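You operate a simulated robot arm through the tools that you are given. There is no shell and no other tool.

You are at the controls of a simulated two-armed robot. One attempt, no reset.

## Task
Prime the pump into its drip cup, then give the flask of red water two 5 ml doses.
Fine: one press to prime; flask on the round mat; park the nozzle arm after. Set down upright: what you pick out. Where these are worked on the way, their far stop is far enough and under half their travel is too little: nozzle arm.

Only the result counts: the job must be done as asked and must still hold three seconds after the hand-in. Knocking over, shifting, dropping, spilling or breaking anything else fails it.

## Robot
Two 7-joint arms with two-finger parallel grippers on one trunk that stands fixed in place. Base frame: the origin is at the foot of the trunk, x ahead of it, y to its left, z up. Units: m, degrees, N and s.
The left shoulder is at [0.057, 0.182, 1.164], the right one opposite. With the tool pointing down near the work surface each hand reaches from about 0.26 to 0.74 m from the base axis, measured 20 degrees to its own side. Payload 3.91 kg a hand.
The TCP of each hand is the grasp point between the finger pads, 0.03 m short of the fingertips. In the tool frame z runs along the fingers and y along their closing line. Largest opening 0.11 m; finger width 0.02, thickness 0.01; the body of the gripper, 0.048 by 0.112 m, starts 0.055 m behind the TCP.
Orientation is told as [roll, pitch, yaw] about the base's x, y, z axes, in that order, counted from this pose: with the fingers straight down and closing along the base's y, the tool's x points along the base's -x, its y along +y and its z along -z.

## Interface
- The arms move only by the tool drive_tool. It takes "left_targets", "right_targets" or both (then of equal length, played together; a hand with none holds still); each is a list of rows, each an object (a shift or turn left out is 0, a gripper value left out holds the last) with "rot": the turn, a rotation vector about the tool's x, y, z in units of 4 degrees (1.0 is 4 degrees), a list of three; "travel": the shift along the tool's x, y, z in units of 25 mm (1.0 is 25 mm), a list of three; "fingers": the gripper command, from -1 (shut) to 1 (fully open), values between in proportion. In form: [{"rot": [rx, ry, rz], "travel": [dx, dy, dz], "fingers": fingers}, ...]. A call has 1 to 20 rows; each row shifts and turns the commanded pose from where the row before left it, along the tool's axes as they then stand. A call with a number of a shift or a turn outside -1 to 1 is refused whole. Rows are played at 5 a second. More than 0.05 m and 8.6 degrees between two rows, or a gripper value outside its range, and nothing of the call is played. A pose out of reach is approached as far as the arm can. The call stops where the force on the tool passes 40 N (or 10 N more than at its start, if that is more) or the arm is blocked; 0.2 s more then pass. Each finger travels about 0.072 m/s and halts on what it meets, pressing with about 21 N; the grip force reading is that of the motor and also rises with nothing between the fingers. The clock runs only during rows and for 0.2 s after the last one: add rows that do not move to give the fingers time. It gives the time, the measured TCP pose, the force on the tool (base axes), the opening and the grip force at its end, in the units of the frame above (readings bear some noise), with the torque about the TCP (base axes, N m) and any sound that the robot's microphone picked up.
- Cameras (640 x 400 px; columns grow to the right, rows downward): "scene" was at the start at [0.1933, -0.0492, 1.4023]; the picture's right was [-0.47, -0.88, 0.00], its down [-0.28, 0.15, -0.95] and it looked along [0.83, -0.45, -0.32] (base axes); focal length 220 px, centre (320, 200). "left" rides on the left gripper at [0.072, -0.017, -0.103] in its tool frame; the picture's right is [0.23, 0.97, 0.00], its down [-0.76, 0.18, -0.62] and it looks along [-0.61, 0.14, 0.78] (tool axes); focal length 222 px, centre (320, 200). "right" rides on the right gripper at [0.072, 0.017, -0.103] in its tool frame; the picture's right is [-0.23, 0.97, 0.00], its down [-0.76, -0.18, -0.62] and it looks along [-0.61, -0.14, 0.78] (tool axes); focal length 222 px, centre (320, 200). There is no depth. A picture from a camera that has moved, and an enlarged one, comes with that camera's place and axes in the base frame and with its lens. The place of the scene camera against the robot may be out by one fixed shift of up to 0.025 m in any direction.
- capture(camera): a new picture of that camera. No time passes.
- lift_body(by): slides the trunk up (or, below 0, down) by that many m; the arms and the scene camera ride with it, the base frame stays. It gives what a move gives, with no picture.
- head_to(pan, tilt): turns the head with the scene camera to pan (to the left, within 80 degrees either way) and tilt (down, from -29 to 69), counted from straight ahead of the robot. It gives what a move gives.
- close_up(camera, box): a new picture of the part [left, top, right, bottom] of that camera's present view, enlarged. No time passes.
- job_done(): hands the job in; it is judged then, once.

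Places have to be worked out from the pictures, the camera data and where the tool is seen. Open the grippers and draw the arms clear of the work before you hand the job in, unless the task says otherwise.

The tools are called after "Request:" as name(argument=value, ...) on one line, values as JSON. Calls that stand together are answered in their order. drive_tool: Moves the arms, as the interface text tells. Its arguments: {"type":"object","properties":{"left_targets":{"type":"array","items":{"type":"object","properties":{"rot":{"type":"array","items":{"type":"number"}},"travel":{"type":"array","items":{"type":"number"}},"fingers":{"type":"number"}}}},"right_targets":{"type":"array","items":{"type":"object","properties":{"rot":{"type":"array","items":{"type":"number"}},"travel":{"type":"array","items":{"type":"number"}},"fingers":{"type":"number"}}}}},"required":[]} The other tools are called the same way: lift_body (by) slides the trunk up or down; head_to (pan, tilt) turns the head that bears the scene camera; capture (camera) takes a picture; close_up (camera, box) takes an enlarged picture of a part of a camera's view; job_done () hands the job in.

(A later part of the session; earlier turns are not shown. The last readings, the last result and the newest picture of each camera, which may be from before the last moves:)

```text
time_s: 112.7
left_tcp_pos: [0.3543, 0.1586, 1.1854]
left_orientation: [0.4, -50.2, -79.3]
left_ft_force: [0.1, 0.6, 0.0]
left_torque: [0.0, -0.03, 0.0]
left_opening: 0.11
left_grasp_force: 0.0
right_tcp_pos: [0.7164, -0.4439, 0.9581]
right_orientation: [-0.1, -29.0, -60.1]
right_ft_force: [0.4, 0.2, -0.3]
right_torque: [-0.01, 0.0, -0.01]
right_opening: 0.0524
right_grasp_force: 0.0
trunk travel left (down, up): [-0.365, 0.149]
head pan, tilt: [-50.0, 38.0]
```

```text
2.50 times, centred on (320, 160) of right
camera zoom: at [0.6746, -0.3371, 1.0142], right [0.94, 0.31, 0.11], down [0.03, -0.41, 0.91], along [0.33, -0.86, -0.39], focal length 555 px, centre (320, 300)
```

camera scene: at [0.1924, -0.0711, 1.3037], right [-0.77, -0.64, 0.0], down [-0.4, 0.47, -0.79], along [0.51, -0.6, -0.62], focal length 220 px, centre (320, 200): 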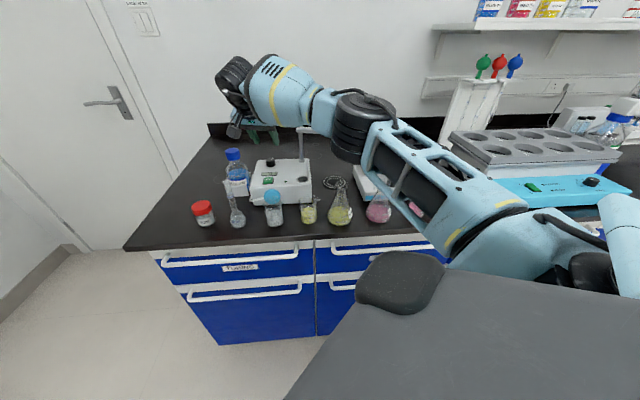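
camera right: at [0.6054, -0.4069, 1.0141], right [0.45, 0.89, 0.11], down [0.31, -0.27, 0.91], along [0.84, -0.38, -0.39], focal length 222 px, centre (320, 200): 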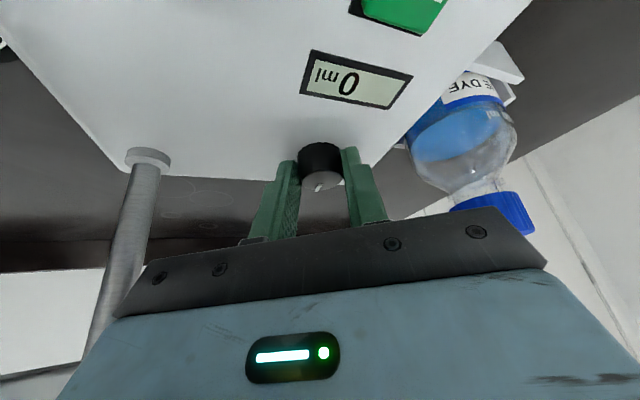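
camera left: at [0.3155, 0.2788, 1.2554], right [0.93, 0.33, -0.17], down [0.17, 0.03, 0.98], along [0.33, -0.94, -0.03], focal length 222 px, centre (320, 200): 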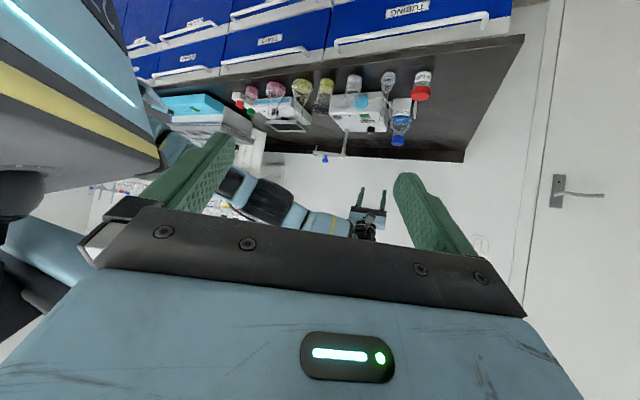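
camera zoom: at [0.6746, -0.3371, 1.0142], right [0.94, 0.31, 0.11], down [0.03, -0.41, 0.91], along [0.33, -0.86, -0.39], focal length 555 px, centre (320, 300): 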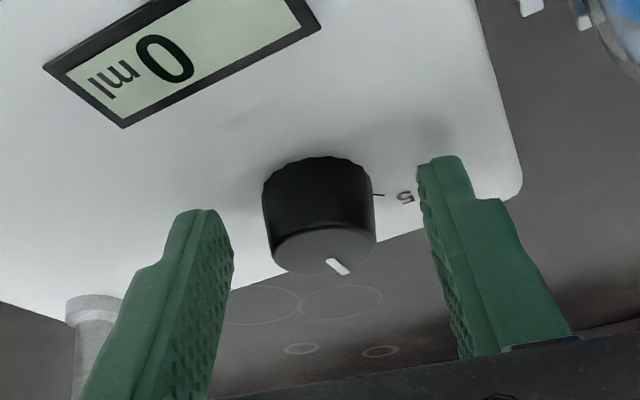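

The pointer now stands at 10. I grip again and turn another 45 degrees toward 5.

Request:
drive_tool(right_targets=[{"fingers": -1}, {}, {}, {"rot": [-0.45, 0, -0.814], "travel": [0, -0.032, 0]}, {"rot": [-0.45, 0, -0.814], "travel": [0, -0.032, 0]}, {"rot": [-0.45, 0, -0.814], "travel": [0, -0.032, 0]}, {"rot": [-0.45, 0, -0.814], "travel": [0, -0.032, 0]}, {"rot": [-0.45, 0, -0.814], "travel": [0, -0.032, 0]}, {"rot": [-0.45, 0, -0.814], "travel": [0, -0.032, 0]}, {"rot": [-0.45, 0, -0.814], "travel": [0, -0.032, 0]}, {"rot": [-0.45, 0, -0.814], "travel": [0, -0.032, 0]}, {"rot": [-0.45, 0, -0.814], "travel": [0, -0.032, 0]}, {"rot": [-0.45, 0, -0.814], "travel": [0, -0.032, 0]}, {"rot": [-0.45, 0, -0.814], "travel": [0, -0.032, 0]}, {"rot": [-0.45, 0, -0.814], "travel": [0, -0.032, 0]}, {}])

Request:
close_up(camera="right", box=[220, 80, 420, 240])

```text
time_s: 116.1
left_tcp_pos: [0.3528, 0.158, 1.1863]
left_orientation: [0.5, -50.1, -79.3]
left_ft_force: [0.3, 0.1, 0.3]
left_torque: [-0.03, -0.02, -0.01]
left_opening: 0.11
left_grasp_force: 0.1
right_tcp_pos: [0.7087, -0.452, 0.9587]
right_orientation: [0.0, -28.8, -15.3]
right_ft_force: [-13.6, -4.4, -4.4]
right_torque: [-0.24, 0.67, -0.24]
right_opening: 0.0288
right_grasp_force: 45.1
trunk travel left (down, up): [-0.365, 0.149]
head pan, tilt: [-50.0, 38.0]
```

```text
2.50 times, centred on (320, 160) of right
camera zoom: at [0.6044, -0.4066, 1.0144], right [0.45, 0.89, 0.11], down [0.31, -0.27, 0.91], along [0.84, -0.38, -0.39], focal length 555 px, centre (320, 300)
```

zoom: 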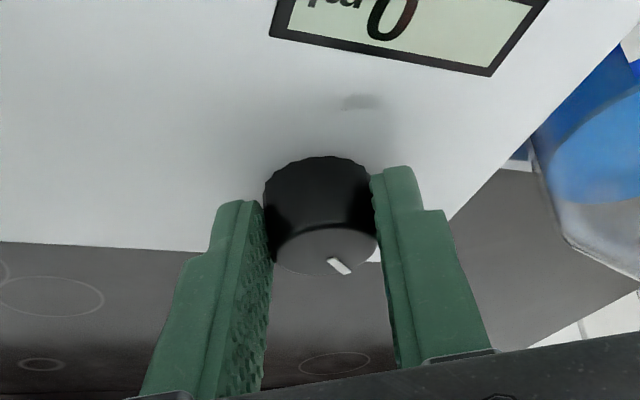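

The knob has turned with the hand again. I release and rise to read the pointer against the marks.

Request:
drive_tool(right_targets=[{"fingers": -0.05}, {}, {"travel": [-0.385, 0, -0.7]}, {"travel": [-0.385, 0, -0.7]}, {"travel": [-0.385, 0, -0.7]}, {"travel": [-0.385, 0, -0.7]}, {}])

Request:
capture(camera="right")

Request:
close_up(camera="right", box=[280, 60, 400, 150])

Request:
close_up(camera="scene", box=[240, 145, 320, 205])

```text
time_s: 117.7
left_tcp_pos: [0.3554, 0.1596, 1.1851]
left_orientation: [0.4, -50.3, -79.2]
left_ft_force: [0.3, 0.5, -0.2]
left_torque: [0.03, 0.0, -0.05]
left_opening: 0.1102
left_grasp_force: 0.1
right_tcp_pos: [0.7094, -0.4534, 1.0384]
right_orientation: [0.0, -28.8, -15.4]
right_ft_force: [0.3, -0.3, 0.7]
right_torque: [-0.01, 0.01, 0.01]
right_opening: 0.0523
right_grasp_force: 0.0
trunk travel left (down, up): [-0.365, 0.149]
head pan, tilt: [-50.0, 38.0]
```

```text
taken
camera right: at [0.6048, -0.4047, 1.0953], right [0.45, 0.89, 0.11], down [0.31, -0.27, 0.91], along [0.84, -0.38, -0.39], focal length 222 px, centre (320, 200)
```

right: 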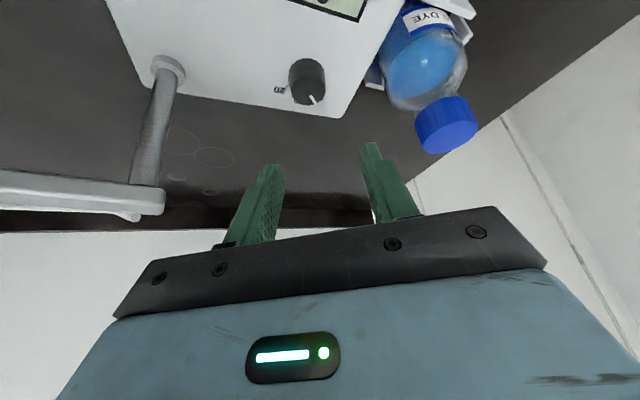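

```text
4.44 times, centred on (340, 105) of right
camera zoom: at [0.6048, -0.4047, 1.0953], right [0.45, 0.89, 0.11], down [0.31, -0.27, 0.91], along [0.84, -0.38, -0.39], focal length 987 px, centre (231, 622)
```

zoom: 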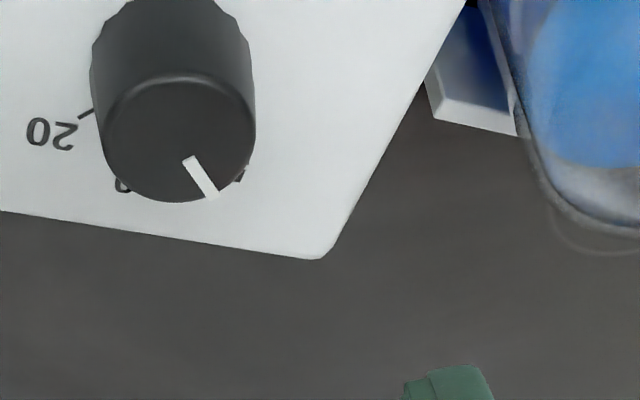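

```text
6.67 times, centred on (280, 175) of scene
camera zoom: at [0.1928, -0.0713, 1.3036], right [-0.77, -0.64, 0.0], down [-0.4, 0.47, -0.79], along [0.51, -0.6, -0.62], focal length 1465 px, centre (587, 367)
```

zoom: 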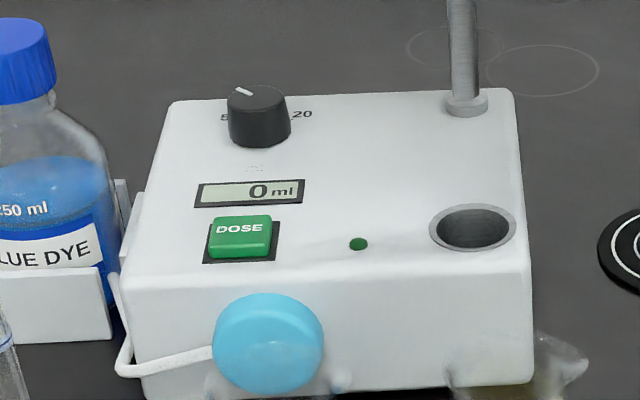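

The pointer now lies along the 5 mark (47 degrees left of centre, matching the label's direction). Next I bring the nozzle arm back over the cup: rise, and move above its handle at about (0.605, -0.565).

Request:
drive_tool(right_targets=[{"travel": [-0.482, 0, -0.876]}, {"travel": [-0.482, 0, -0.876]}, {"travel": [-0.482, 0, -0.876]}, {"travel": [-0.482, 0, -0.876]}, {"rot": [0.55, 0, 1.0]}, {"travel": [0.425, -0.945, -0.233]}, {"travel": [0.425, -0.945, -0.233]}, {"travel": [0.425, -0.945, -0.233]}, {"travel": [0.425, -0.945, -0.233]}, {"travel": [0.425, -0.945, -0.233]}, {"travel": [0.425, -0.945, -0.233]}, {}])

Request:
capture(camera="right")

Request:
close_up(camera="scene", box=[240, 145, 320, 205])

```text
time_s: 120.3
left_tcp_pos: [0.3555, 0.1592, 1.1851]
left_orientation: [0.2, -50.1, -79.1]
left_ft_force: [-0.6, 0.0, -1.3]
left_torque: [-0.02, 0.0, -0.02]
left_opening: 0.1099
left_grasp_force: 0.1
right_tcp_pos: [0.5924, -0.5584, 1.1382]
right_orientation: [-0.1, -28.8, -19.8]
right_ft_force: [-0.7, 0.0, -0.3]
right_torque: [0.04, 0.01, -0.04]
right_opening: 0.052
right_grasp_force: 0.1
trunk travel left (down, up): [-0.365, 0.149]
head pan, tilt: [-50.0, 38.0]
```

```text
taken
camera right: at [0.4923, -0.5034, 1.1947], right [0.52, 0.85, 0.11], down [0.28, -0.29, 0.91], along [0.81, -0.44, -0.39], focal length 222 px, centre (320, 200)
```

right: 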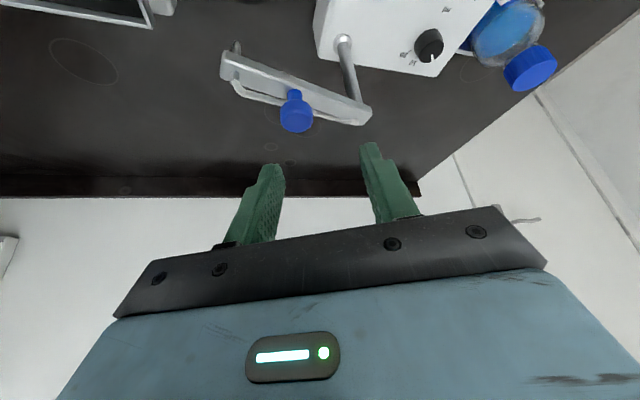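

```text
6.67 times, centred on (280, 175) of scene
camera zoom: at [0.193, -0.0709, 1.3036], right [-0.77, -0.64, 0.0], down [-0.4, 0.47, -0.79], along [0.51, -0.6, -0.62], focal length 1465 px, centre (587, 367)
```

zoom: 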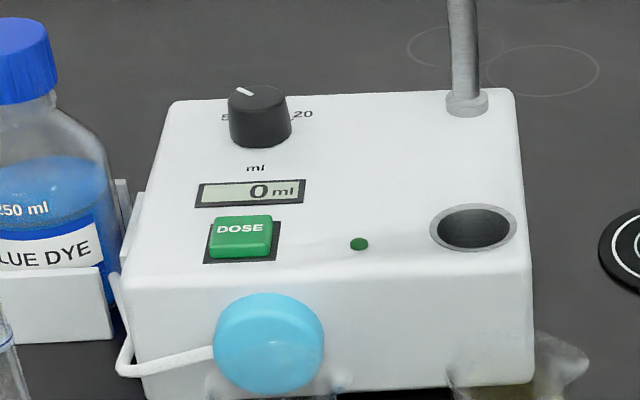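

The marks and display read well; the knob points to 5. I zoom in on the nozzle handle from here to place the cage accurately.

Request:
close_up(camera="right", box=[200, 20, 400, 150])

Request:
close_up(camera="right", box=[390, 0, 460, 80])

```text
3.08 times, centred on (300, 85) of right
camera zoom: at [0.4923, -0.5034, 1.1947], right [0.52, 0.85, 0.11], down [0.28, -0.29, 0.91], along [0.81, -0.44, -0.39], focal length 684 px, centre (382, 554)
```

zoom: 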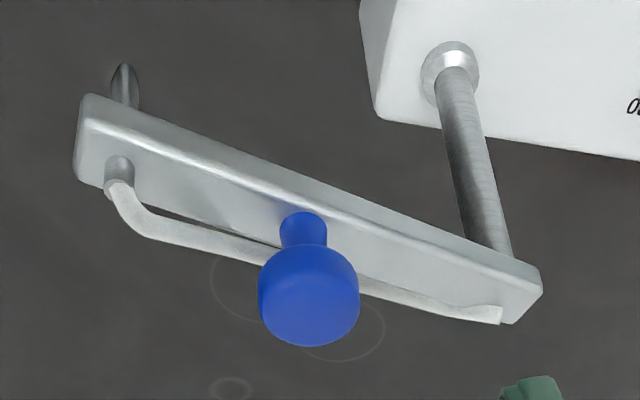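

```text
5.00 times, centred on (425, 40) of right
camera zoom: at [0.4923, -0.5034, 1.1947], right [0.52, 0.85, 0.11], down [0.28, -0.29, 0.91], along [0.81, -0.44, -0.39], focal length 1111 px, centre (-205, 1000)
```

zoom: 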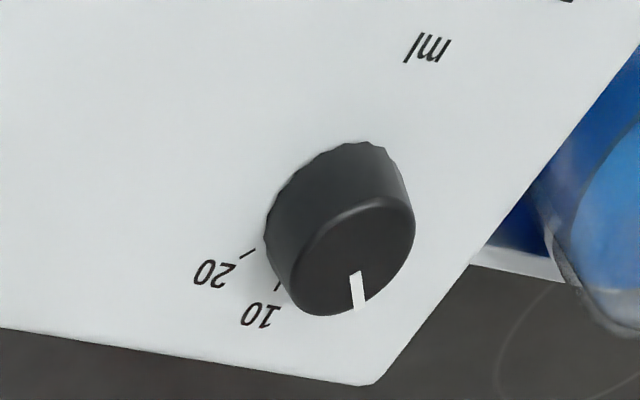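

The handle sits at (0.606, -0.577) and the nozzle tip at (0.567, -0.603), so the arm already stands over the mat at its far end. I shift sideways and lower the cage over the handle.

Request:
drive_tool(right_targets=[{"travel": [-0.21, -0.515, 0.11]}, {"travel": [0.335, 0, 0.61]}, {"travel": [0.335, 0, 0.61]}, {"travel": [0.335, 0, 0.61]}, {}])

Request:
close_up(camera="right", box=[200, 60, 420, 220])

```text
time_s: 121.5
left_tcp_pos: [0.3545, 0.1584, 1.1854]
left_orientation: [0.4, -50.3, -79.4]
left_ft_force: [0.2, -0.5, -0.8]
left_torque: [-0.01, 0.01, 0.01]
left_opening: 0.11
left_grasp_force: 0.1
right_tcp_pos: [0.5947, -0.5731, 1.0866]
right_orientation: [0.0, -29.0, -19.9]
right_ft_force: [-0.1, -0.7, -0.3]
right_torque: [-0.01, 0.0, 0.0]
right_opening: 0.0521
right_grasp_force: 0.0
trunk travel left (down, up): [-0.365, 0.149]
head pan, tilt: [-50.0, 38.0]
```

```text
2.50 times, centred on (310, 140) of right
camera zoom: at [0.4942, -0.5188, 1.1427], right [0.52, 0.85, 0.11], down [0.28, -0.29, 0.91], along [0.81, -0.44, -0.39], focal length 555 px, centre (345, 350)
```

zoom: 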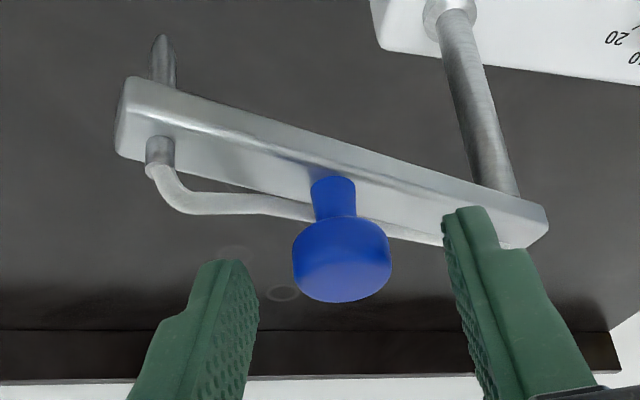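

The head stands between the fingers. I close the cage to 30 mm and swing the arm back along the arc toward the drip cup.

Request:
drive_tool(right_targets=[{"fingers": -0.4545}, {}, {"travel": [0.218, 0.246, -0.121]}, {"travel": [0.188, 0.276, -0.104]}, {"travel": [0.155, 0.303, -0.086]}, {"travel": [0.118, 0.322, -0.065]}, {"travel": [0.08, 0.338, -0.044]}, {"travel": [0.04, 0.347, -0.022]}, {"travel": [0, 0.35, 0]}, {"travel": [-0.04, 0.347, 0.022]}, {"travel": [-0.08, 0.338, 0.044]}, {"travel": [-0.118, 0.323, 0.066]}, {}])

Request:
capture(camera="right")

Request:
close_up(camera="right", box=[220, 0, 440, 200])

Request:
close_up(camera="left", box=[280, 80, 380, 190])

```text
time_s: 124.3
left_tcp_pos: [0.3544, 0.1581, 1.1859]
left_orientation: [0.4, -50.2, -79.3]
left_ft_force: [-0.5, -1.0, 0.3]
left_torque: [0.0, 0.02, 0.0]
left_opening: 0.1103
left_grasp_force: 0.1
right_tcp_pos: [0.6071, -0.4944, 1.086]
right_orientation: [0.0, -28.9, -20.0]
right_ft_force: [-0.5, -0.3, 0.0]
right_torque: [0.02, -0.02, 0.0]
right_opening: 0.0298
right_grasp_force: 0.0
trunk travel left (down, up): [-0.365, 0.149]
head pan, tilt: [-50.0, 38.0]
```

```text
taken
camera right: at [0.5068, -0.4384, 1.1409], right [0.52, 0.85, 0.11], down [0.28, -0.29, 0.91], along [0.81, -0.44, -0.39], focal length 222 px, centre (320, 200)
```

right: 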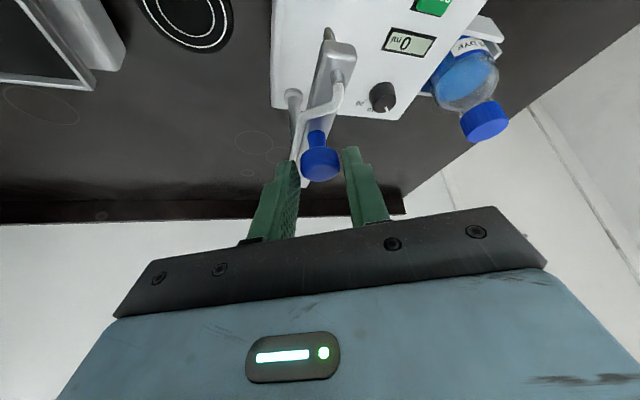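

```text
2.00 times, centred on (330, 100) of right
camera zoom: at [0.5068, -0.4384, 1.1409], right [0.52, 0.85, 0.11], down [0.28, -0.29, 0.91], along [0.81, -0.44, -0.39], focal length 444 px, centre (300, 400)
```

zoom: 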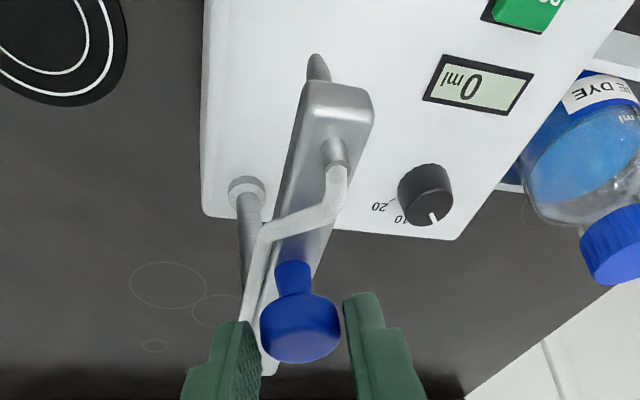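

```text
3.64 times, centred on (330, 135) of left
camera zoom: at [0.315, 0.2784, 1.1958], right [0.93, 0.33, -0.17], down [0.17, 0.03, 0.98], along [0.33, -0.94, -0.03], focal length 808 px, centre (284, 436)
```

zoom: 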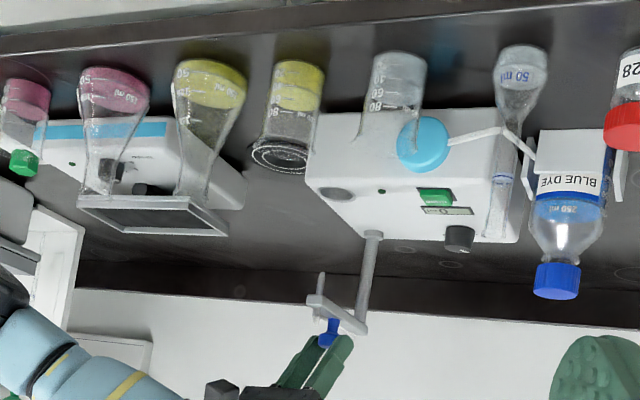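

The nozzle tip is back at (0.586, -0.463), right above the cup. I push 3 mm more to check for the park stop.

Request:
drive_tool(right_targets=[{"travel": [-0.047, 0.109, 0.026]}, {}])

Request:
close_up(camera="right", box=[220, 0, 440, 200])

```text
time_s: 124.9
left_tcp_pos: [0.3537, 0.1584, 1.1866]
left_orientation: [0.4, -50.2, -79.3]
left_ft_force: [0.1, -0.3, -0.5]
left_torque: [-0.01, 0.0, 0.01]
left_opening: 0.1101
left_grasp_force: 0.0
right_tcp_pos: [0.6099, -0.4919, 1.0857]
right_orientation: [0.0, -28.7, -20.0]
right_ft_force: [-0.6, -1.2, -0.6]
right_torque: [0.02, -0.01, 0.0]
right_opening: 0.0301
right_grasp_force: 0.6
trunk travel left (down, up): [-0.365, 0.149]
head pan, tilt: [-50.0, 38.0]
```

```text
2.00 times, centred on (330, 100) of right
camera zoom: at [0.5088, -0.4363, 1.1413], right [0.52, 0.85, 0.11], down [0.28, -0.29, 0.91], along [0.81, -0.44, -0.39], focal length 444 px, centre (300, 400)
```

zoom: 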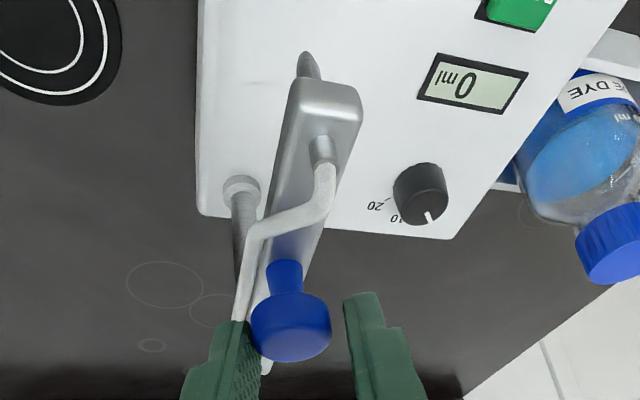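

The handle stays put at the stop while my hand moved on, so the arm is parked again over the cup. I open the cage, rise and turn to yaw -60 for the DOSE button.

Request:
drive_tool(right_targets=[{"fingers": -0.05}, {}, {"travel": [-0.388, 0, -0.7]}, {"travel": [-0.388, 0, -0.7]}, {"travel": [-0.388, 0, -0.7]}, {"rot": [0.485, 0, 0.875]}, {"rot": [0.485, 0, 0.875]}, {"rot": [0.485, 0, 0.875]}, {"rot": [0.485, 0, 0.875]}, {"rot": [0.485, 0, 0.875]}, {"rot": [0.485, 0, 0.875]}, {"rot": [0.485, 0, 0.875]}, {"rot": [0.485, 0, 0.875]}, {"rot": [0.485, 0, 0.875]}, {"rot": [0.485, 0, 0.875]}, {}])

Request:
drive_tool(right_targets=[{"travel": [0.646, 0.888, -0.358], "fingers": -1}, {"travel": [0.646, 0.888, -0.358]}, {"travel": [0.646, 0.888, -0.358]}, {"travel": [0.646, 0.888, -0.358]}, {"travel": [0.489, 0, 0.882]}, {"travel": [0.489, 0, 0.882]}, {"travel": [0.489, 0, 0.882]}, {}])

Request:
capture(camera="right")

Request:
capture(camera="scene")

```text
time_s: 128.3
left_tcp_pos: [0.3545, 0.1591, 1.1849]
left_orientation: [0.4, -50.2, -79.3]
left_ft_force: [0.8, 1.2, 0.2]
left_torque: [-0.02, 0.01, 0.0]
left_opening: 0.1101
left_grasp_force: 0.0
right_tcp_pos: [0.6088, -0.4908, 1.1447]
right_orientation: [0.0, -28.9, -59.9]
right_ft_force: [0.0, 0.0, -0.4]
right_torque: [0.02, 0.01, -0.04]
right_opening: 0.0527
right_grasp_force: 0.0
trunk travel left (down, up): [-0.365, 0.149]
head pan, tilt: [-50.0, 38.0]
```

```text
time_s: 130.1
left_tcp_pos: [0.3531, 0.1596, 1.1855]
left_orientation: [0.4, -50.2, -79.2]
left_ft_force: [-0.4, 1.2, -0.3]
left_torque: [0.01, 0.0, 0.01]
left_opening: 0.1098
left_grasp_force: 0.0
right_tcp_pos: [0.649, -0.3828, 1.07]
right_orientation: [-0.1, -29.0, -60.0]
right_ft_force: [0.3, 0.1, 0.8]
right_torque: [0.01, 0.01, -0.01]
right_opening: 0.0001
right_grasp_force: 20.7
trunk travel left (down, up): [-0.365, 0.149]
head pan, tilt: [-50.0, 38.0]
```

```text
taken
camera right: at [0.6066, -0.2759, 1.1251], right [0.94, 0.32, 0.11], down [0.03, -0.4, 0.91], along [0.33, -0.86, -0.39], focal length 222 px, centre (320, 200)
```

right: 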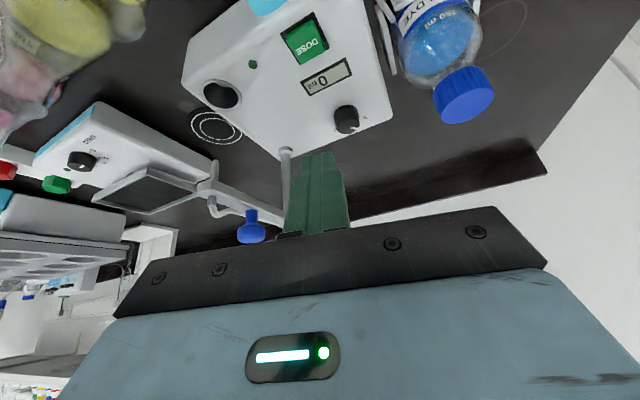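

```text
taken
camera scene: at [0.1925, -0.0708, 1.3037], right [-0.77, -0.64, 0.0], down [-0.4, 0.47, -0.79], along [0.51, -0.6, -0.62], focal length 220 px, centre (320, 200)
```

scene: 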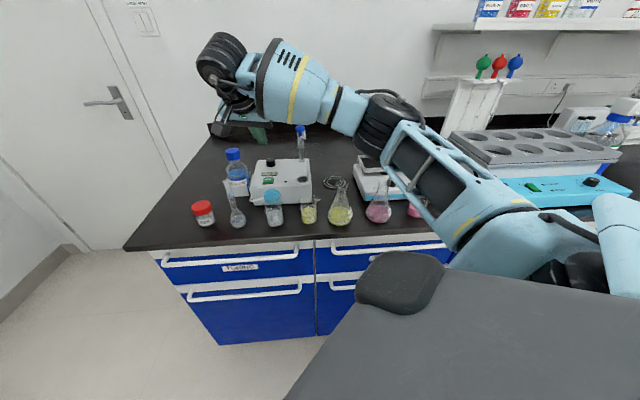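

The hand hovers above the DOSE button with closed fingers. I zoom in to fix the button's position before pressing.

Request:
close_up(camera="right", box=[200, 0, 400, 150])

Request:
close_up(camera="scene", box=[240, 110, 330, 205])

```text
2.67 times, centred on (300, 75) of right
camera zoom: at [0.6066, -0.2759, 1.1251], right [0.94, 0.32, 0.11], down [0.03, -0.4, 0.91], along [0.33, -0.86, -0.39], focal length 592 px, centre (373, 533)
```

zoom: 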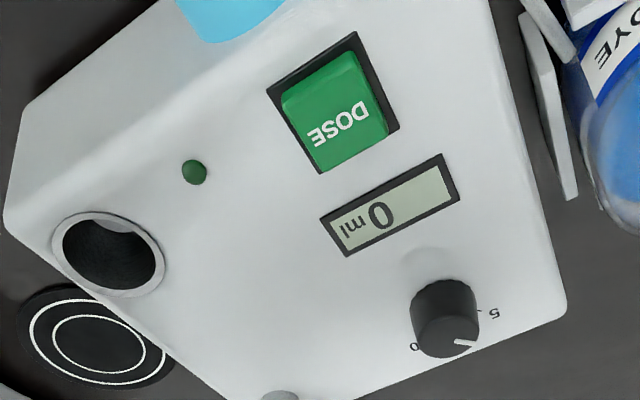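

```text
4.21 times, centred on (285, 158) of scene
camera zoom: at [0.1925, -0.0708, 1.3037], right [-0.77, -0.64, 0.0], down [-0.4, 0.47, -0.79], along [0.51, -0.6, -0.62], focal length 925 px, centre (467, 379)
```

zoom: 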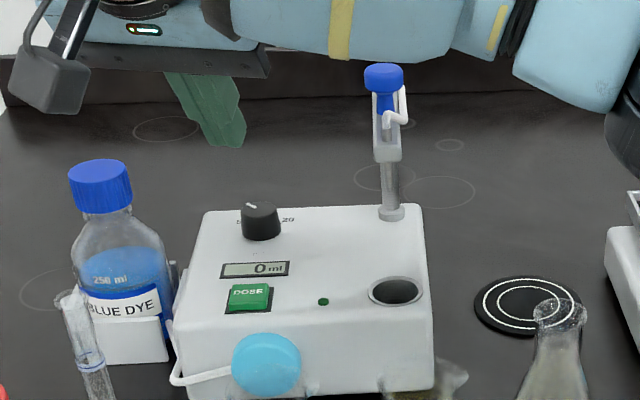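

The button's top centre is at about (0.6535, -0.386), and the lowest point of my fingertips is 2 mm from that in plan. I go down to about 2 cm above it.

Request:
drive_tool(right_targets=[{"travel": [0.411, 0, 0.742]}, {"travel": [0.411, 0, 0.742]}, {"travel": [0.411, 0, 0.742]}, {"travel": [0.411, 0, 0.742]}, {}])

Request:
capture(camera="right")

Request:
close_up(camera="scene", box=[240, 110, 330, 205])

Request:
close_up(camera="left", box=[280, 60, 400, 180])

```text
time_s: 131.3
left_tcp_pos: [0.3533, 0.1586, 1.1861]
left_orientation: [0.5, -50.2, -79.3]
left_ft_force: [0.5, -0.8, -0.6]
left_torque: [0.03, -0.04, -0.01]
left_opening: 0.11
left_grasp_force: 0.1
right_tcp_pos: [0.6493, -0.3832, 0.9849]
right_orientation: [-0.1, -28.9, -59.9]
right_ft_force: [0.3, 0.4, 0.3]
right_torque: [-0.06, 0.03, 0.0]
right_opening: 0.0
right_grasp_force: 21.5
trunk travel left (down, up): [-0.365, 0.149]
head pan, tilt: [-50.0, 38.0]
```

```text
taken
camera right: at [0.6071, -0.2758, 1.0403], right [0.94, 0.32, 0.11], down [0.03, -0.4, 0.91], along [0.33, -0.86, -0.39], focal length 222 px, centre (320, 200)
```

right: 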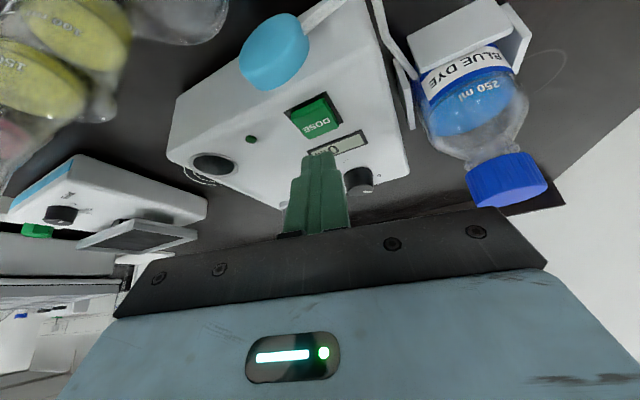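

```text
4.21 times, centred on (285, 158) of scene
camera zoom: at [0.1925, -0.0711, 1.3036], right [-0.77, -0.64, 0.0], down [-0.4, 0.47, -0.79], along [0.51, -0.6, -0.62], focal length 925 px, centre (467, 379)
```

zoom: 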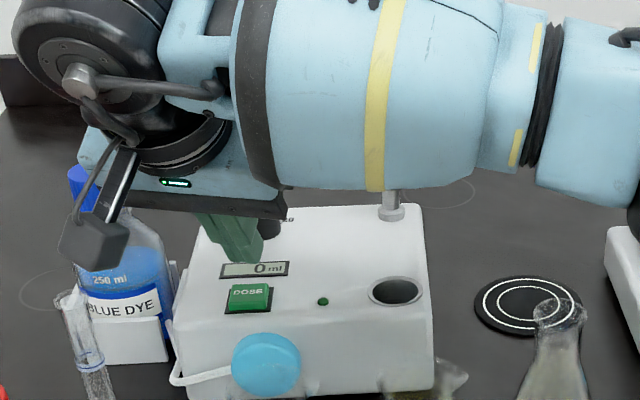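

```text
3.33 times, centred on (340, 120) of left
camera zoom: at [0.315, 0.2785, 1.1957], right [0.93, 0.33, -0.17], down [0.17, 0.03, 0.98], along [0.33, -0.94, -0.03], focal length 740 px, centre (253, 467)
```

zoom: 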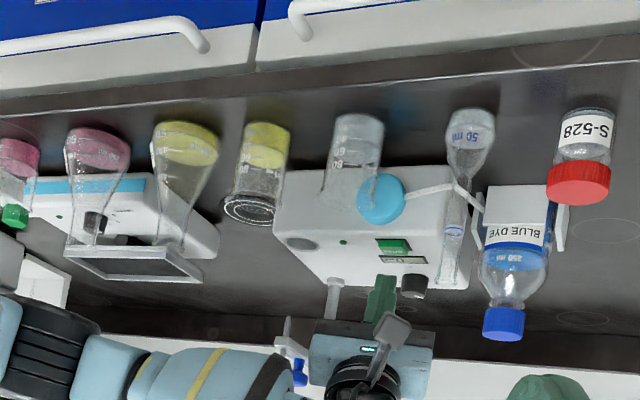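

I want to be sure of the landing point, since the side and scene views hint the tips may land toward the display. I go down 12 mm more and look again closely from all sides.

Request:
drive_tool(right_targets=[{"travel": [0.233, 0, 0.42]}, {}])

Request:
close_up(camera="left", box=[320, 80, 380, 130])

Request:
close_up(camera="scene", box=[250, 145, 300, 190])

Request:
close_up(camera="right", box=[270, 80, 370, 180])

```text
time_s: 131.9
left_tcp_pos: [0.3536, 0.1585, 1.1855]
left_orientation: [0.5, -50.3, -79.2]
left_ft_force: [-1.2, -0.5, 0.5]
left_torque: [0.0, 0.0, 0.0]
left_opening: 0.1103
left_grasp_force: 0.1
right_tcp_pos: [0.6496, -0.3834, 0.9713]
right_orientation: [-0.1, -28.9, -59.9]
right_ft_force: [-0.1, -0.1, -0.3]
right_torque: [-0.01, -0.03, -0.01]
right_opening: 0.0001
right_grasp_force: 20.8
trunk travel left (down, up): [-0.365, 0.149]
head pan, tilt: [-50.0, 38.0]
```

```text
8.00 times, centred on (350, 105) of left
camera zoom: at [0.315, 0.2785, 1.1957], right [0.93, 0.33, -0.17], down [0.17, 0.03, 0.98], along [0.33, -0.94, -0.03], focal length 1777 px, centre (80, 960)
```

zoom: 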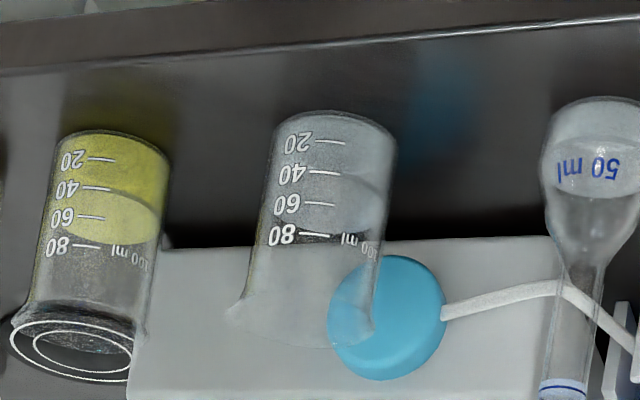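

```text
8.89 times, centred on (275, 168) of scene
camera zoom: at [0.1926, -0.0711, 1.3036], right [-0.77, -0.64, 0.0], down [-0.4, 0.47, -0.79], along [0.51, -0.6, -0.62], focal length 1953 px, centre (720, 489)
```

zoom: 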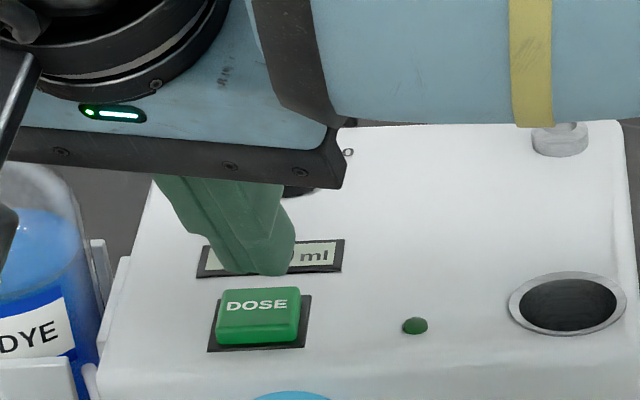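

```text
4.00 times, centred on (320, 130) of right
camera zoom: at [0.6073, -0.2761, 1.0288], right [0.94, 0.32, 0.11], down [0.03, -0.4, 0.91], along [0.33, -0.86, -0.39], focal length 888 px, centre (320, 480)
```

zoom: 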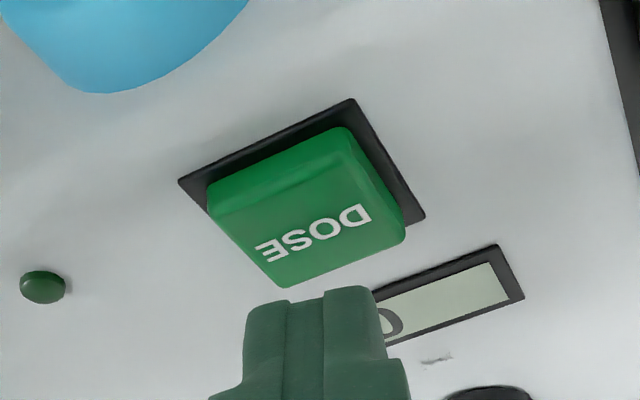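

The scene and wrist views agree that the rounded fingertips would land about 7 mm too far back on the button. I shift by that amount toward the front and lower to just above it.

Request:
drive_tool(right_targets=[{"travel": [0.257, 0.059, -0.143]}, {"travel": [0.097, 0, 0.175]}, {"travel": [0.058, 0, 0.105]}, {}])

Request:
close_up(camera="scene", box=[250, 145, 300, 190])

Request:
close_up(camera="right", box=[270, 80, 370, 180])

```text
time_s: 132.9
left_tcp_pos: [0.355, 0.1598, 1.1853]
left_orientation: [0.4, -50.1, -79.2]
left_ft_force: [0.6, -0.4, 0.2]
left_torque: [0.01, 0.01, -0.02]
left_opening: 0.1101
left_grasp_force: 0.0
right_tcp_pos: [0.6472, -0.3767, 0.9647]
right_orientation: [0.0, -28.8, -60.0]
right_ft_force: [-0.4, -0.5, 0.0]
right_torque: [0.0, 0.01, 0.01]
right_opening: 0.0002
right_grasp_force: 21.4
trunk travel left (down, up): [-0.365, 0.149]
head pan, tilt: [-50.0, 38.0]
```

```text
8.89 times, centred on (275, 168) of scene
camera zoom: at [0.1927, -0.0712, 1.3036], right [-0.77, -0.64, 0.0], down [-0.4, 0.47, -0.79], along [0.51, -0.6, -0.62], focal length 1953 px, centre (720, 489)
```

zoom: 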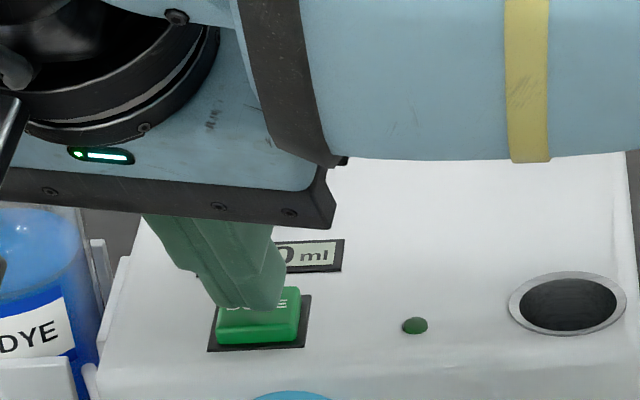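

```text
4.00 times, centred on (320, 130) of right
camera zoom: at [0.6046, -0.2685, 1.0201], right [0.94, 0.32, 0.11], down [0.03, -0.4, 0.91], along [0.33, -0.86, -0.39], focal length 888 px, centre (320, 480)
```

zoom: 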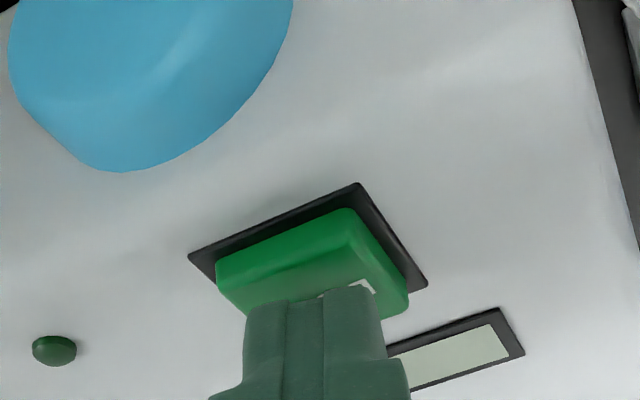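

The tips are now just above the button, slightly forward of centre. I shift 4 mm back and press down in 1.5 mm steps, watching the force and sound.

Request:
drive_tool(right_targets=[{"travel": [-0.134, 0.04, 0.075]}, {"travel": [0.029, 0, 0.0525]}, {"travel": [0.029, 0, 0.0525]}, {"travel": [0.029, 0, 0.0525]}, {"travel": [0.029, 0, 0.0525]}, {}])

Request:
close_up(camera="scene", box=[250, 145, 300, 190])

```text
time_s: 134.3
left_tcp_pos: [0.3537, 0.1593, 1.1852]
left_orientation: [0.4, -50.2, -79.3]
left_ft_force: [-0.4, 0.6, -0.7]
left_torque: [0.01, -0.01, -0.01]
left_opening: 0.1102
left_grasp_force: 0.1
right_tcp_pos: [0.649, -0.3787, 0.9592]
right_orientation: [0.1, -28.9, -59.9]
right_ft_force: [0.8, -0.2, 5.4]
right_torque: [-0.08, -0.05, 0.01]
right_opening: 0.0
right_grasp_force: 20.6
trunk travel left (down, up): [-0.365, 0.149]
head pan, tilt: [-50.0, 38.0]
heard: click
```

```text
8.89 times, centred on (275, 168) of scene
camera zoom: at [0.1923, -0.0709, 1.3037], right [-0.77, -0.64, 0.0], down [-0.4, 0.47, -0.79], along [0.51, -0.6, -0.62], focal length 1953 px, centre (720, 489)
```

zoom: 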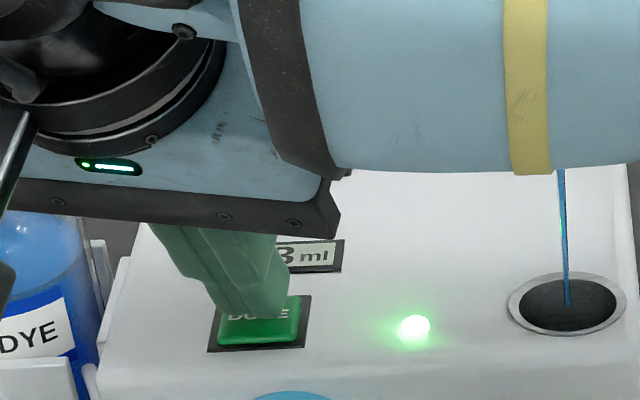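

A click sounded, the LED lit and a blue stream runs from the nozzle into the drip cup. I lift off the button and wait for the dose to finish.

Request:
drive_tool(right_targets=[{"travel": [-0.194, 0, -0.35]}, {"travel": [-0.388, 0, -0.7]}, {}, {}, {}, {}, {}, {}])

Request:
close_up(camera="scene", box=[250, 145, 300, 190])

```text
time_s: 136.1
left_tcp_pos: [0.3552, 0.1582, 1.1853]
left_orientation: [0.5, -50.2, -79.3]
left_ft_force: [0.3, -0.9, 0.6]
left_torque: [-0.01, 0.01, 0.01]
left_opening: 0.11
left_grasp_force: 0.1
right_tcp_pos: [0.6492, -0.3804, 0.988]
right_orientation: [-0.1, -28.9, -59.9]
right_ft_force: [-0.4, -0.2, -0.2]
right_torque: [-0.01, -0.06, 0.03]
right_opening: 0.0
right_grasp_force: 20.7
trunk travel left (down, up): [-0.365, 0.149]
head pan, tilt: [-50.0, 38.0]
```

```text
8.89 times, centred on (275, 168) of scene
camera zoom: at [0.1927, -0.0711, 1.3036], right [-0.77, -0.64, 0.0], down [-0.4, 0.47, -0.79], along [0.51, -0.6, -0.62], focal length 1953 px, centre (720, 489)
```

zoom: 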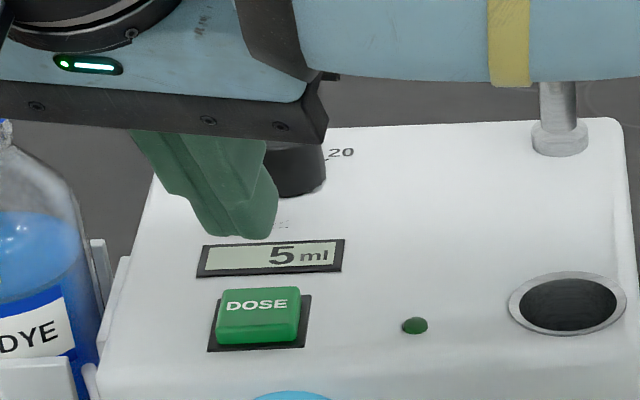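

The display reads 5 ml and the LED is off: the pump is primed with one press, and the knob setting of 5 is confirmed. Now the red flask: I rise, set yaw -45 with 20 degrees of tilt, and move above it.

Request:
drive_tool(right_targets=[{"travel": [-0.543, 0, -0.98]}, {"travel": [-0.543, 0, -0.98]}, {"travel": [-0.543, 0, -0.98]}, {"travel": [-0.543, 0, -0.98]}, {"travel": [-0.543, 0, -0.98]}, {"rot": [-0.45, 0, -0.81]}, {"rot": [-0.45, 0, -0.81]}, {"rot": [-0.45, 0, -0.81]}, {"rot": [-0.45, 0, -0.81]}, {"rot": [0, 0.74, 0]}, {"rot": [0, 0.74, 0]}, {"rot": [0, 0.74, 0]}, {}])

Request:
drive_tool(right_targets=[{"travel": [0.336, -0.974, -0.096], "fingers": 0.27}, {"travel": [0.336, -0.974, -0.096]}, {"travel": [0.336, -0.974, -0.096]}, {"travel": [0.336, -0.974, -0.096]}, {"travel": [0.336, -0.974, -0.096]}, {"travel": [0.336, -0.974, -0.096]}, {"travel": [0.336, -0.974, -0.096]}, {"travel": [0.336, -0.974, -0.096]}, {"travel": [0.336, -0.974, -0.096]}, {"travel": [0.336, -0.974, -0.096]}, {"travel": [0.336, -0.974, -0.096]}, {"travel": [0.336, -0.974, -0.096]}, {"travel": [0.336, -0.974, -0.096]}, {}])

Request:
capture(camera="right")

Request:
capture(camera="scene")

```text
time_s: 138.9
left_tcp_pos: [0.3535, 0.1594, 1.1856]
left_orientation: [0.4, -50.3, -79.4]
left_ft_force: [0.6, 0.2, -0.5]
left_torque: [0.02, 0.02, -0.02]
left_opening: 0.1102
left_grasp_force: 0.1
right_tcp_pos: [0.6491, -0.3797, 1.1293]
right_orientation: [-0.1, -20.0, -45.2]
right_ft_force: [-0.3, 0.6, 0.2]
right_torque: [-0.01, 0.02, 0.03]
right_opening: 0.0
right_grasp_force: 21.1
trunk travel left (down, up): [-0.365, 0.149]
head pan, tilt: [-50.0, 38.0]
```

```text
time_s: 141.9
left_tcp_pos: [0.354, 0.1588, 1.1858]
left_orientation: [0.3, -50.2, -79.1]
left_ft_force: [0.1, -0.3, -0.2]
left_torque: [-0.04, 0.0, 0.01]
left_opening: 0.1101
left_grasp_force: 0.0
right_tcp_pos: [0.3724, -0.52, 1.1038]
right_orientation: [0.0, -20.1, -45.1]
right_ft_force: [0.2, -0.8, 0.5]
right_torque: [0.01, 0.0, -0.03]
right_opening: 0.07
right_grasp_force: 0.1
right hand out of reach, approached as far as the arm can: row 12, 13
trunk travel left (down, up): [-0.365, 0.149]
head pan, tilt: [-50.0, 38.0]
```

```text
taken
camera right: at [0.3102, -0.4348, 1.1768], right [0.84, 0.54, 0.08], down [0.23, -0.48, 0.85], along [0.49, -0.69, -0.53], focal length 222 px, centre (320, 200)
```

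right: 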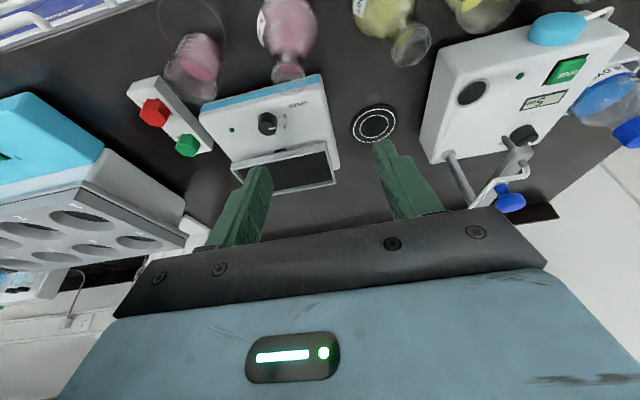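

```text
taken
camera scene: at [0.1928, -0.0709, 1.3036], right [-0.77, -0.64, 0.0], down [-0.4, 0.47, -0.79], along [0.51, -0.6, -0.62], focal length 220 px, centre (320, 200)
```

scene: 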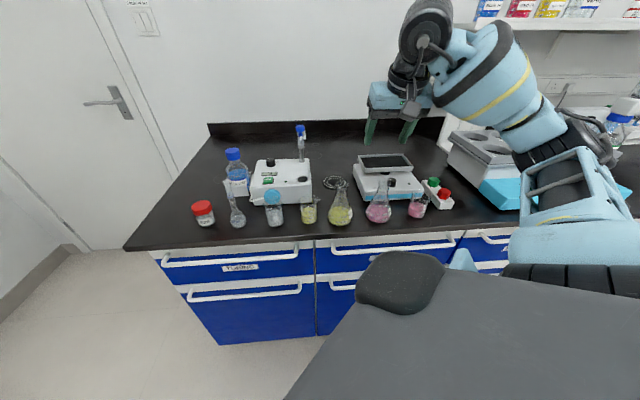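

Two rows ended at a limit again, with the hand at (0.372, -0.520, 1.104). From here the flask's mouth is visible, so I zoom in to measure it before choosing the grasp pose.

Request:
close_up(camera="right", box=[230, 0, 350, 100])

Request:
close_up(camera="scene", box=[320, 160, 440, 240])

Request:
close_up(camera="left", box=[220, 60, 360, 170])

```text
4.00 times, centred on (290, 50) of right
camera zoom: at [0.3102, -0.4348, 1.1768], right [0.84, 0.54, 0.08], down [0.23, -0.48, 0.85], along [0.49, -0.69, -0.53], focal length 888 px, centre (440, 800)
```

zoom: 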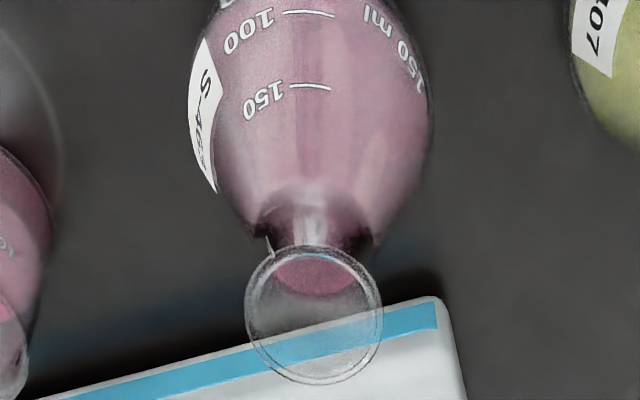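

```text
5.00 times, centred on (380, 200) of scene
camera zoom: at [0.1928, -0.0709, 1.3036], right [-0.77, -0.64, 0.0], down [-0.4, 0.47, -0.79], along [0.51, -0.6, -0.62], focal length 1098 px, centre (20, 200)
```

zoom: 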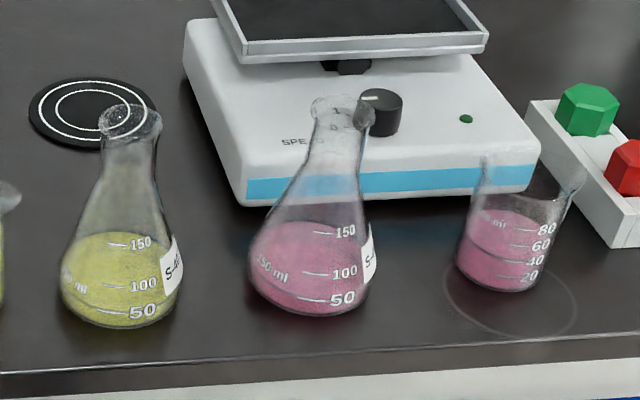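

```text
3.64 times, centred on (290, 115) of left
camera zoom: at [0.3153, 0.2787, 1.1956], right [0.93, 0.33, -0.17], down [0.17, 0.03, 0.98], along [0.33, -0.94, -0.03], focal length 808 px, centre (429, 509)
```

zoom: 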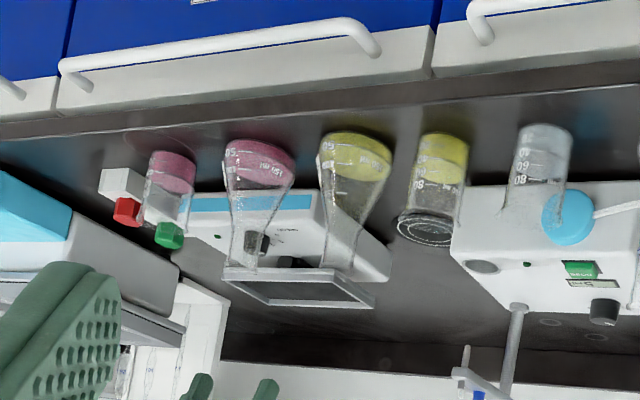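

The flask stands at (0.361, -0.539), with rim diameter 32 mm at z 0.970 and neck about 24 mm. I reduce the tilt to 10 degrees, which both pick and place can reach, and move over the neck at z 1.05.

Request:
drive_tool(right_targets=[{"rot": [0, 0.84, 0]}, {"rot": [0, 0.84, 0]}, {"rot": [0, 0.84, 0]}, {"travel": [0.07, -0.287, 0.664]}, {"travel": [0.07, -0.287, 0.664]}, {"travel": [0.07, -0.287, 0.664]}, {}])

Request:
capture(camera="right")

Request:
capture(camera="scene")

```text
time_s: 143.5
left_tcp_pos: [0.355, 0.1593, 1.186]
left_orientation: [0.5, -50.2, -79.2]
left_ft_force: [0.4, 0.4, 0.4]
left_torque: [0.04, -0.02, -0.01]
left_opening: 0.1099
left_grasp_force: 0.0
right_tcp_pos: [0.3579, -0.5444, 1.0518]
right_orientation: [0.2, -15.1, -45.5]
right_ft_force: [0.2, 0.6, -0.2]
right_torque: [0.02, -0.01, 0.04]
right_opening: 0.0697
right_grasp_force: 0.1
right hand out of reach, approached as far as the arm can: row 2, 3
trunk travel left (down, up): [-0.365, 0.149]
head pan, tilt: [-50.0, 38.0]
```

```text
taken
camera right: at [0.302, -0.4638, 1.1328], right [0.85, 0.53, 0.06], down [0.27, -0.53, 0.8], along [0.45, -0.66, -0.6], focal length 222 px, centre (320, 200)
```

right: 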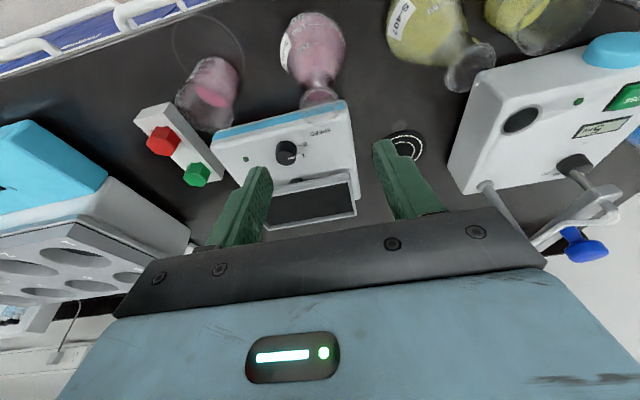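

```text
taken
camera scene: at [0.1928, -0.071, 1.3036], right [-0.77, -0.64, 0.0], down [-0.4, 0.47, -0.79], along [0.51, -0.6, -0.62], focal length 220 px, centre (320, 200)
```

scene: 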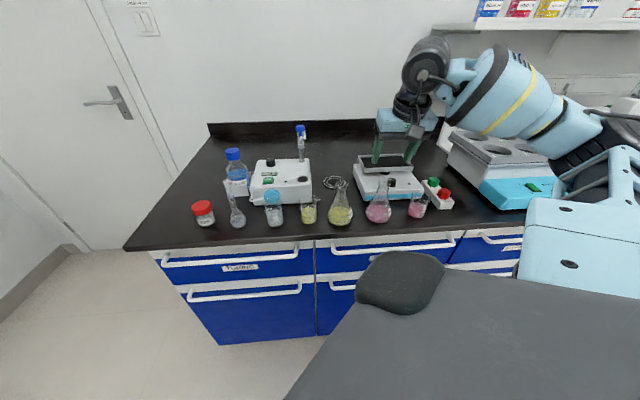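

The tilt settled at 15 degrees, which is fine for both ends. The hand is above the neck. I zoom in once more on the mouth from this pose.

Request:
close_up(camera="right", box=[240, 0, 420, 140])

```text
2.86 times, centred on (330, 70) of right
camera zoom: at [0.302, -0.4638, 1.1328], right [0.85, 0.53, 0.06], down [0.27, -0.53, 0.8], along [0.45, -0.66, -0.6], focal length 635 px, centre (291, 571)
```

zoom: 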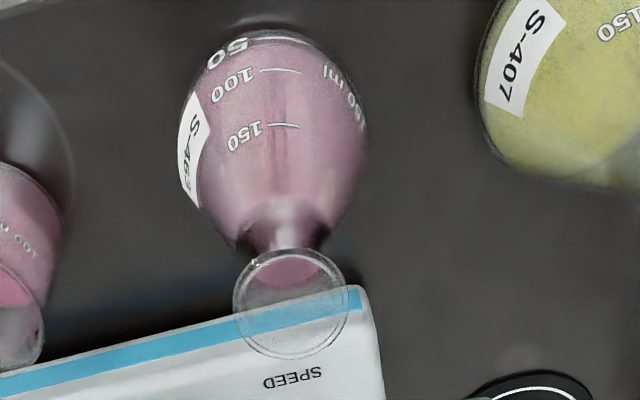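

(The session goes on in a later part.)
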